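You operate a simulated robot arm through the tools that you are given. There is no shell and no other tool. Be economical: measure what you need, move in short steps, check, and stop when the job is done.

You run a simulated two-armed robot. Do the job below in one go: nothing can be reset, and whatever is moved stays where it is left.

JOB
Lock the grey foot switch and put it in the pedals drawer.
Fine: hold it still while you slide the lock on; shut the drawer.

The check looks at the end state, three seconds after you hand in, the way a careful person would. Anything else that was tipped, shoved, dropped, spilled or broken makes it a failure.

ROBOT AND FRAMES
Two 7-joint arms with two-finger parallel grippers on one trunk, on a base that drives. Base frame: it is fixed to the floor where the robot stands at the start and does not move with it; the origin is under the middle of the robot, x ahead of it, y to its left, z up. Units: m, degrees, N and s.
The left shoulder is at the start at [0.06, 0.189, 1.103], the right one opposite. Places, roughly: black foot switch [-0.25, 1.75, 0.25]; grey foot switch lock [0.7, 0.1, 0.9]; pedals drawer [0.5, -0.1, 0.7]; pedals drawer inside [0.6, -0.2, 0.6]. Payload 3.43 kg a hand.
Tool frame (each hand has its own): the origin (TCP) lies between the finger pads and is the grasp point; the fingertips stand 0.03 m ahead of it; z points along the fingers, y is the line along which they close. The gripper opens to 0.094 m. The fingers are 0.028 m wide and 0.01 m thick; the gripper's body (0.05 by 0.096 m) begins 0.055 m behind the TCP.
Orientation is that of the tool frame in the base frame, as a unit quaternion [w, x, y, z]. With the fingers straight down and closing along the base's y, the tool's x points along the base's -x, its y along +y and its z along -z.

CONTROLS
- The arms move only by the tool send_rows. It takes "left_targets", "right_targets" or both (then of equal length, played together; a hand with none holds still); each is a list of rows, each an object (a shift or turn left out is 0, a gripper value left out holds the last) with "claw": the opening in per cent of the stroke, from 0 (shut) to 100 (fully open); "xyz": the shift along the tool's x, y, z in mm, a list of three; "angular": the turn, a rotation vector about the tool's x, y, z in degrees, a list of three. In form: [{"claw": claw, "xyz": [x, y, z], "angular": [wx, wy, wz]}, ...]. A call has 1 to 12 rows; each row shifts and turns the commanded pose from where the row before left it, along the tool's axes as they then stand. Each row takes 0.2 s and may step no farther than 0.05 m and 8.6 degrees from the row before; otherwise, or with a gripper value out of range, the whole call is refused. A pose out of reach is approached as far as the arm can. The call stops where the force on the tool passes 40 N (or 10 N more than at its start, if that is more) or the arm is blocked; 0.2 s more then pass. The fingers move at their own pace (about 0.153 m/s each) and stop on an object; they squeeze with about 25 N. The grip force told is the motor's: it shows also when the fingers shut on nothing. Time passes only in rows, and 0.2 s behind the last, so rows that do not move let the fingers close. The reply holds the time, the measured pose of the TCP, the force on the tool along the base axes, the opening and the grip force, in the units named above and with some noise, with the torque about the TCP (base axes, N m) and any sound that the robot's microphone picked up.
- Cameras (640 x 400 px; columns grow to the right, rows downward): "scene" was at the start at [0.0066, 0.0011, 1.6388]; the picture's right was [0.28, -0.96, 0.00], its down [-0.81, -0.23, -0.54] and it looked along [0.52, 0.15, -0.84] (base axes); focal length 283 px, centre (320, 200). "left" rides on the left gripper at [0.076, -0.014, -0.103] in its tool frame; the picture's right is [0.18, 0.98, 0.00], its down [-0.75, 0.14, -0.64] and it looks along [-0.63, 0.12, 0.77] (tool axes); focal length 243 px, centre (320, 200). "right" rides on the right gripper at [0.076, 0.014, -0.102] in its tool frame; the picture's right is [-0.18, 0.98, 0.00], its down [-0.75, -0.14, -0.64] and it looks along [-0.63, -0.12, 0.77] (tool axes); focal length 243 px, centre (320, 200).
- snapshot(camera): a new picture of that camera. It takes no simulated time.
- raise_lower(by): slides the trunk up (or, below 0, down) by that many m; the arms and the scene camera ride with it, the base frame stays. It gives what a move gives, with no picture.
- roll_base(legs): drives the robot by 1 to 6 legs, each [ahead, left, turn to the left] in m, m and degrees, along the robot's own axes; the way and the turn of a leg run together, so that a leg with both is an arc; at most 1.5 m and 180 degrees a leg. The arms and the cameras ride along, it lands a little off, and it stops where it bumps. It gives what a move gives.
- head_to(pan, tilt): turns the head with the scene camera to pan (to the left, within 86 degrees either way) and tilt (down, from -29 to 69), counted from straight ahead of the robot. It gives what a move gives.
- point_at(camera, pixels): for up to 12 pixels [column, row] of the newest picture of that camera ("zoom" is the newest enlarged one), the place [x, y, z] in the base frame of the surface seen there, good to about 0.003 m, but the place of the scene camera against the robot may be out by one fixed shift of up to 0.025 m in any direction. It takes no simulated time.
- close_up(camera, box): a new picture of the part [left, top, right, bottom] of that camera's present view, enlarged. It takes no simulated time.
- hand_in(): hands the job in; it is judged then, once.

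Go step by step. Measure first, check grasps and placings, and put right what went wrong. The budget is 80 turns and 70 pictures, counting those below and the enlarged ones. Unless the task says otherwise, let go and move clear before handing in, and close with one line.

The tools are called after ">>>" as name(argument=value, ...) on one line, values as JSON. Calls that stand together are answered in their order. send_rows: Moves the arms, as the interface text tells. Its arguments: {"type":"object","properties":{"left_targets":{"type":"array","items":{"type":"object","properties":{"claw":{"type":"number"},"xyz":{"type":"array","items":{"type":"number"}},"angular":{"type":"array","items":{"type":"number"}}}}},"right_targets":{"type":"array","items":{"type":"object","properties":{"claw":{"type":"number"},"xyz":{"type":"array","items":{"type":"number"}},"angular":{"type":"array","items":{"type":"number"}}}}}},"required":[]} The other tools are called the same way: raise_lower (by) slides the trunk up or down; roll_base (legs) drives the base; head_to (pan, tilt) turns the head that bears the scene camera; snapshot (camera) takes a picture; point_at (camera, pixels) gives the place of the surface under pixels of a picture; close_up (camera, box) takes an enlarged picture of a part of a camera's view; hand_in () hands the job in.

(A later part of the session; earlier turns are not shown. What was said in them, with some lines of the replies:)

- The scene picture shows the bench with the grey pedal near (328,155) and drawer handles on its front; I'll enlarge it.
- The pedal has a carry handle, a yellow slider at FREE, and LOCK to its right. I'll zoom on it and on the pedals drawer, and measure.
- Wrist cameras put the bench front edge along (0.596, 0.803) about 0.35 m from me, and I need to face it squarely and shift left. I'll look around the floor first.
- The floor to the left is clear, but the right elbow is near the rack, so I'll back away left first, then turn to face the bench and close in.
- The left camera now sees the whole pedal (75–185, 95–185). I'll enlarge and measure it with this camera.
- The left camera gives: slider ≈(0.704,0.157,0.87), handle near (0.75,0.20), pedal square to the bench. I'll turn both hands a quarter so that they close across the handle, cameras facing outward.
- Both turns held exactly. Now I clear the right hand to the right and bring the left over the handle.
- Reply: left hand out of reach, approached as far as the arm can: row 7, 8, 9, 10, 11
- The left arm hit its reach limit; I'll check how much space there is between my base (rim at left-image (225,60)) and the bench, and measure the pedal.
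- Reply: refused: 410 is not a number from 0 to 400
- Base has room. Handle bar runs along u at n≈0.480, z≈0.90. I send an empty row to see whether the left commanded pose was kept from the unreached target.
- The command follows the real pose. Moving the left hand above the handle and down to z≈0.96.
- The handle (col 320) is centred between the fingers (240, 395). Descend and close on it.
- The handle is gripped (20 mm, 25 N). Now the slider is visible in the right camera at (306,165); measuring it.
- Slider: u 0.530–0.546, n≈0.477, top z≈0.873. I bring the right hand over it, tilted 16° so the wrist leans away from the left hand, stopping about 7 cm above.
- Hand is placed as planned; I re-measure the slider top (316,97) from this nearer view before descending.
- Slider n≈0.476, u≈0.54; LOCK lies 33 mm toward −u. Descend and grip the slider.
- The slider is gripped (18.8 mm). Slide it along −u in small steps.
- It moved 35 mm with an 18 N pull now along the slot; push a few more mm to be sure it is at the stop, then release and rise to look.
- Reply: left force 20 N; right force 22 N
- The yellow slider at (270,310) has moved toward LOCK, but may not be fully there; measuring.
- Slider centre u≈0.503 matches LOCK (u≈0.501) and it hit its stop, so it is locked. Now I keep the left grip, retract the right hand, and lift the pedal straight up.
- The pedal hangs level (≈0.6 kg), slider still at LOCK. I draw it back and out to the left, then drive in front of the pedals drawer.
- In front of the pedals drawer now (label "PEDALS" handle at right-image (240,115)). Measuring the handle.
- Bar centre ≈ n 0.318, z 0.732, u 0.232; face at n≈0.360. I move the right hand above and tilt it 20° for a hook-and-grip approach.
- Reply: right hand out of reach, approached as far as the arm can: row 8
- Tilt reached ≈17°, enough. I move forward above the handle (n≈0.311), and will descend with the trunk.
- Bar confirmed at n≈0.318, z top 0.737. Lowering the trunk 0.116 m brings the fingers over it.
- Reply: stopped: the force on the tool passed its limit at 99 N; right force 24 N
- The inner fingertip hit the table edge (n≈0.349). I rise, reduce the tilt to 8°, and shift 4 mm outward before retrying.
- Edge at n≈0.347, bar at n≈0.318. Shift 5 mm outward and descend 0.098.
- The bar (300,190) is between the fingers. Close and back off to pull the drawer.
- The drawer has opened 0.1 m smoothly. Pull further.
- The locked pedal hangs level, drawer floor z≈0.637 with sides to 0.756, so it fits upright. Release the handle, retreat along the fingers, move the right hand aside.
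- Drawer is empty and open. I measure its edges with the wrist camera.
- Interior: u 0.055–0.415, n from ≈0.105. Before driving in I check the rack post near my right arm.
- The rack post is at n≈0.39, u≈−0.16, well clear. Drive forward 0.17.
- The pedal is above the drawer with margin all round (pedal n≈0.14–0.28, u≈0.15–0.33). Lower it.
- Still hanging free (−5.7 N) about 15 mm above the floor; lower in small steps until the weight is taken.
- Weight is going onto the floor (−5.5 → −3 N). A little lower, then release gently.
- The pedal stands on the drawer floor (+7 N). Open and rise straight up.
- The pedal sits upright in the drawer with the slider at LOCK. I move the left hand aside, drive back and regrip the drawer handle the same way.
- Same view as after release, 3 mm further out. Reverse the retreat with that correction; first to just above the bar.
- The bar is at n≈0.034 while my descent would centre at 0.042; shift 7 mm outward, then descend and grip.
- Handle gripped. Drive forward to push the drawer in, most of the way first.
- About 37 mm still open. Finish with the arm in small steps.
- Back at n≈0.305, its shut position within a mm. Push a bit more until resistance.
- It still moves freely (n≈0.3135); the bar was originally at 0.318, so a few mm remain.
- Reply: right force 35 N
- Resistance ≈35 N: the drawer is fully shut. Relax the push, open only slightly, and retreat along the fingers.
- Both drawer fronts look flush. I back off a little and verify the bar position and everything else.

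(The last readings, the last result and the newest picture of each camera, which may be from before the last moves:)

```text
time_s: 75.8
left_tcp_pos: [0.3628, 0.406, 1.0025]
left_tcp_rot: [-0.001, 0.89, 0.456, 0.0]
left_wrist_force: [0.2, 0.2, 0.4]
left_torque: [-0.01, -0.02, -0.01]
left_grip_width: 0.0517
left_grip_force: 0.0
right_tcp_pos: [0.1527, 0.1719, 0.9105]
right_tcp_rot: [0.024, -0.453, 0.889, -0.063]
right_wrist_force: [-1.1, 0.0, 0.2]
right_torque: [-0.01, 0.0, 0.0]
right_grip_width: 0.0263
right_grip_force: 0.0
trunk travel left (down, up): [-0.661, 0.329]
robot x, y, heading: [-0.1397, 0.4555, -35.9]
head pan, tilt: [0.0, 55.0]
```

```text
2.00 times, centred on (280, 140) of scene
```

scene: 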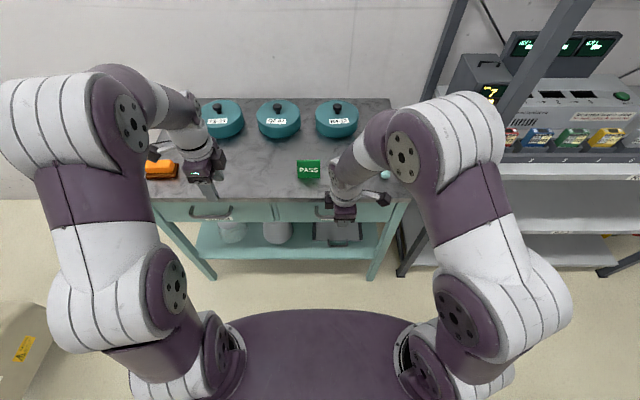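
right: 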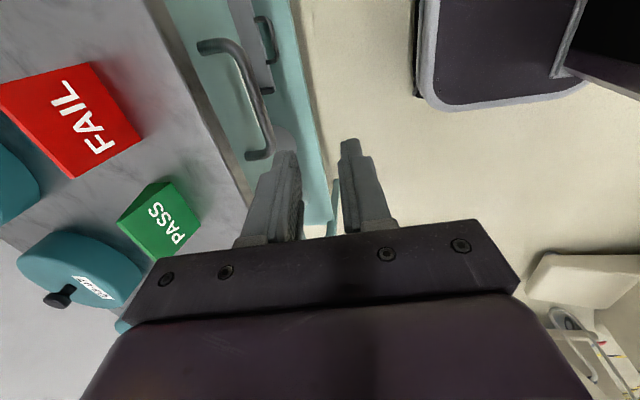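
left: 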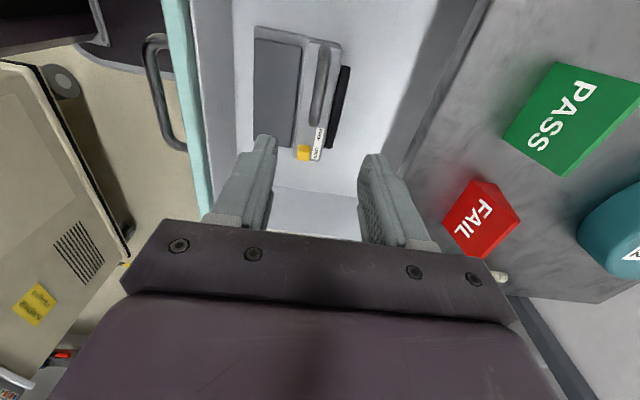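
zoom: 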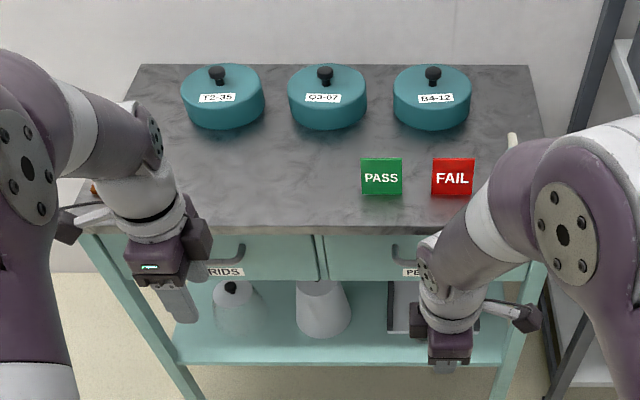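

The handle bar is back at n≈0.316, where it was measured when shut at the start. The fronts are flush, the bench items I can see stand where they were, and both hands are clear, so I hand in.

>>> hand_in()

```text
The job is handed in.
```

The grey foot switch is locked and stands upright in the pedals drawer, and the drawer is shut.
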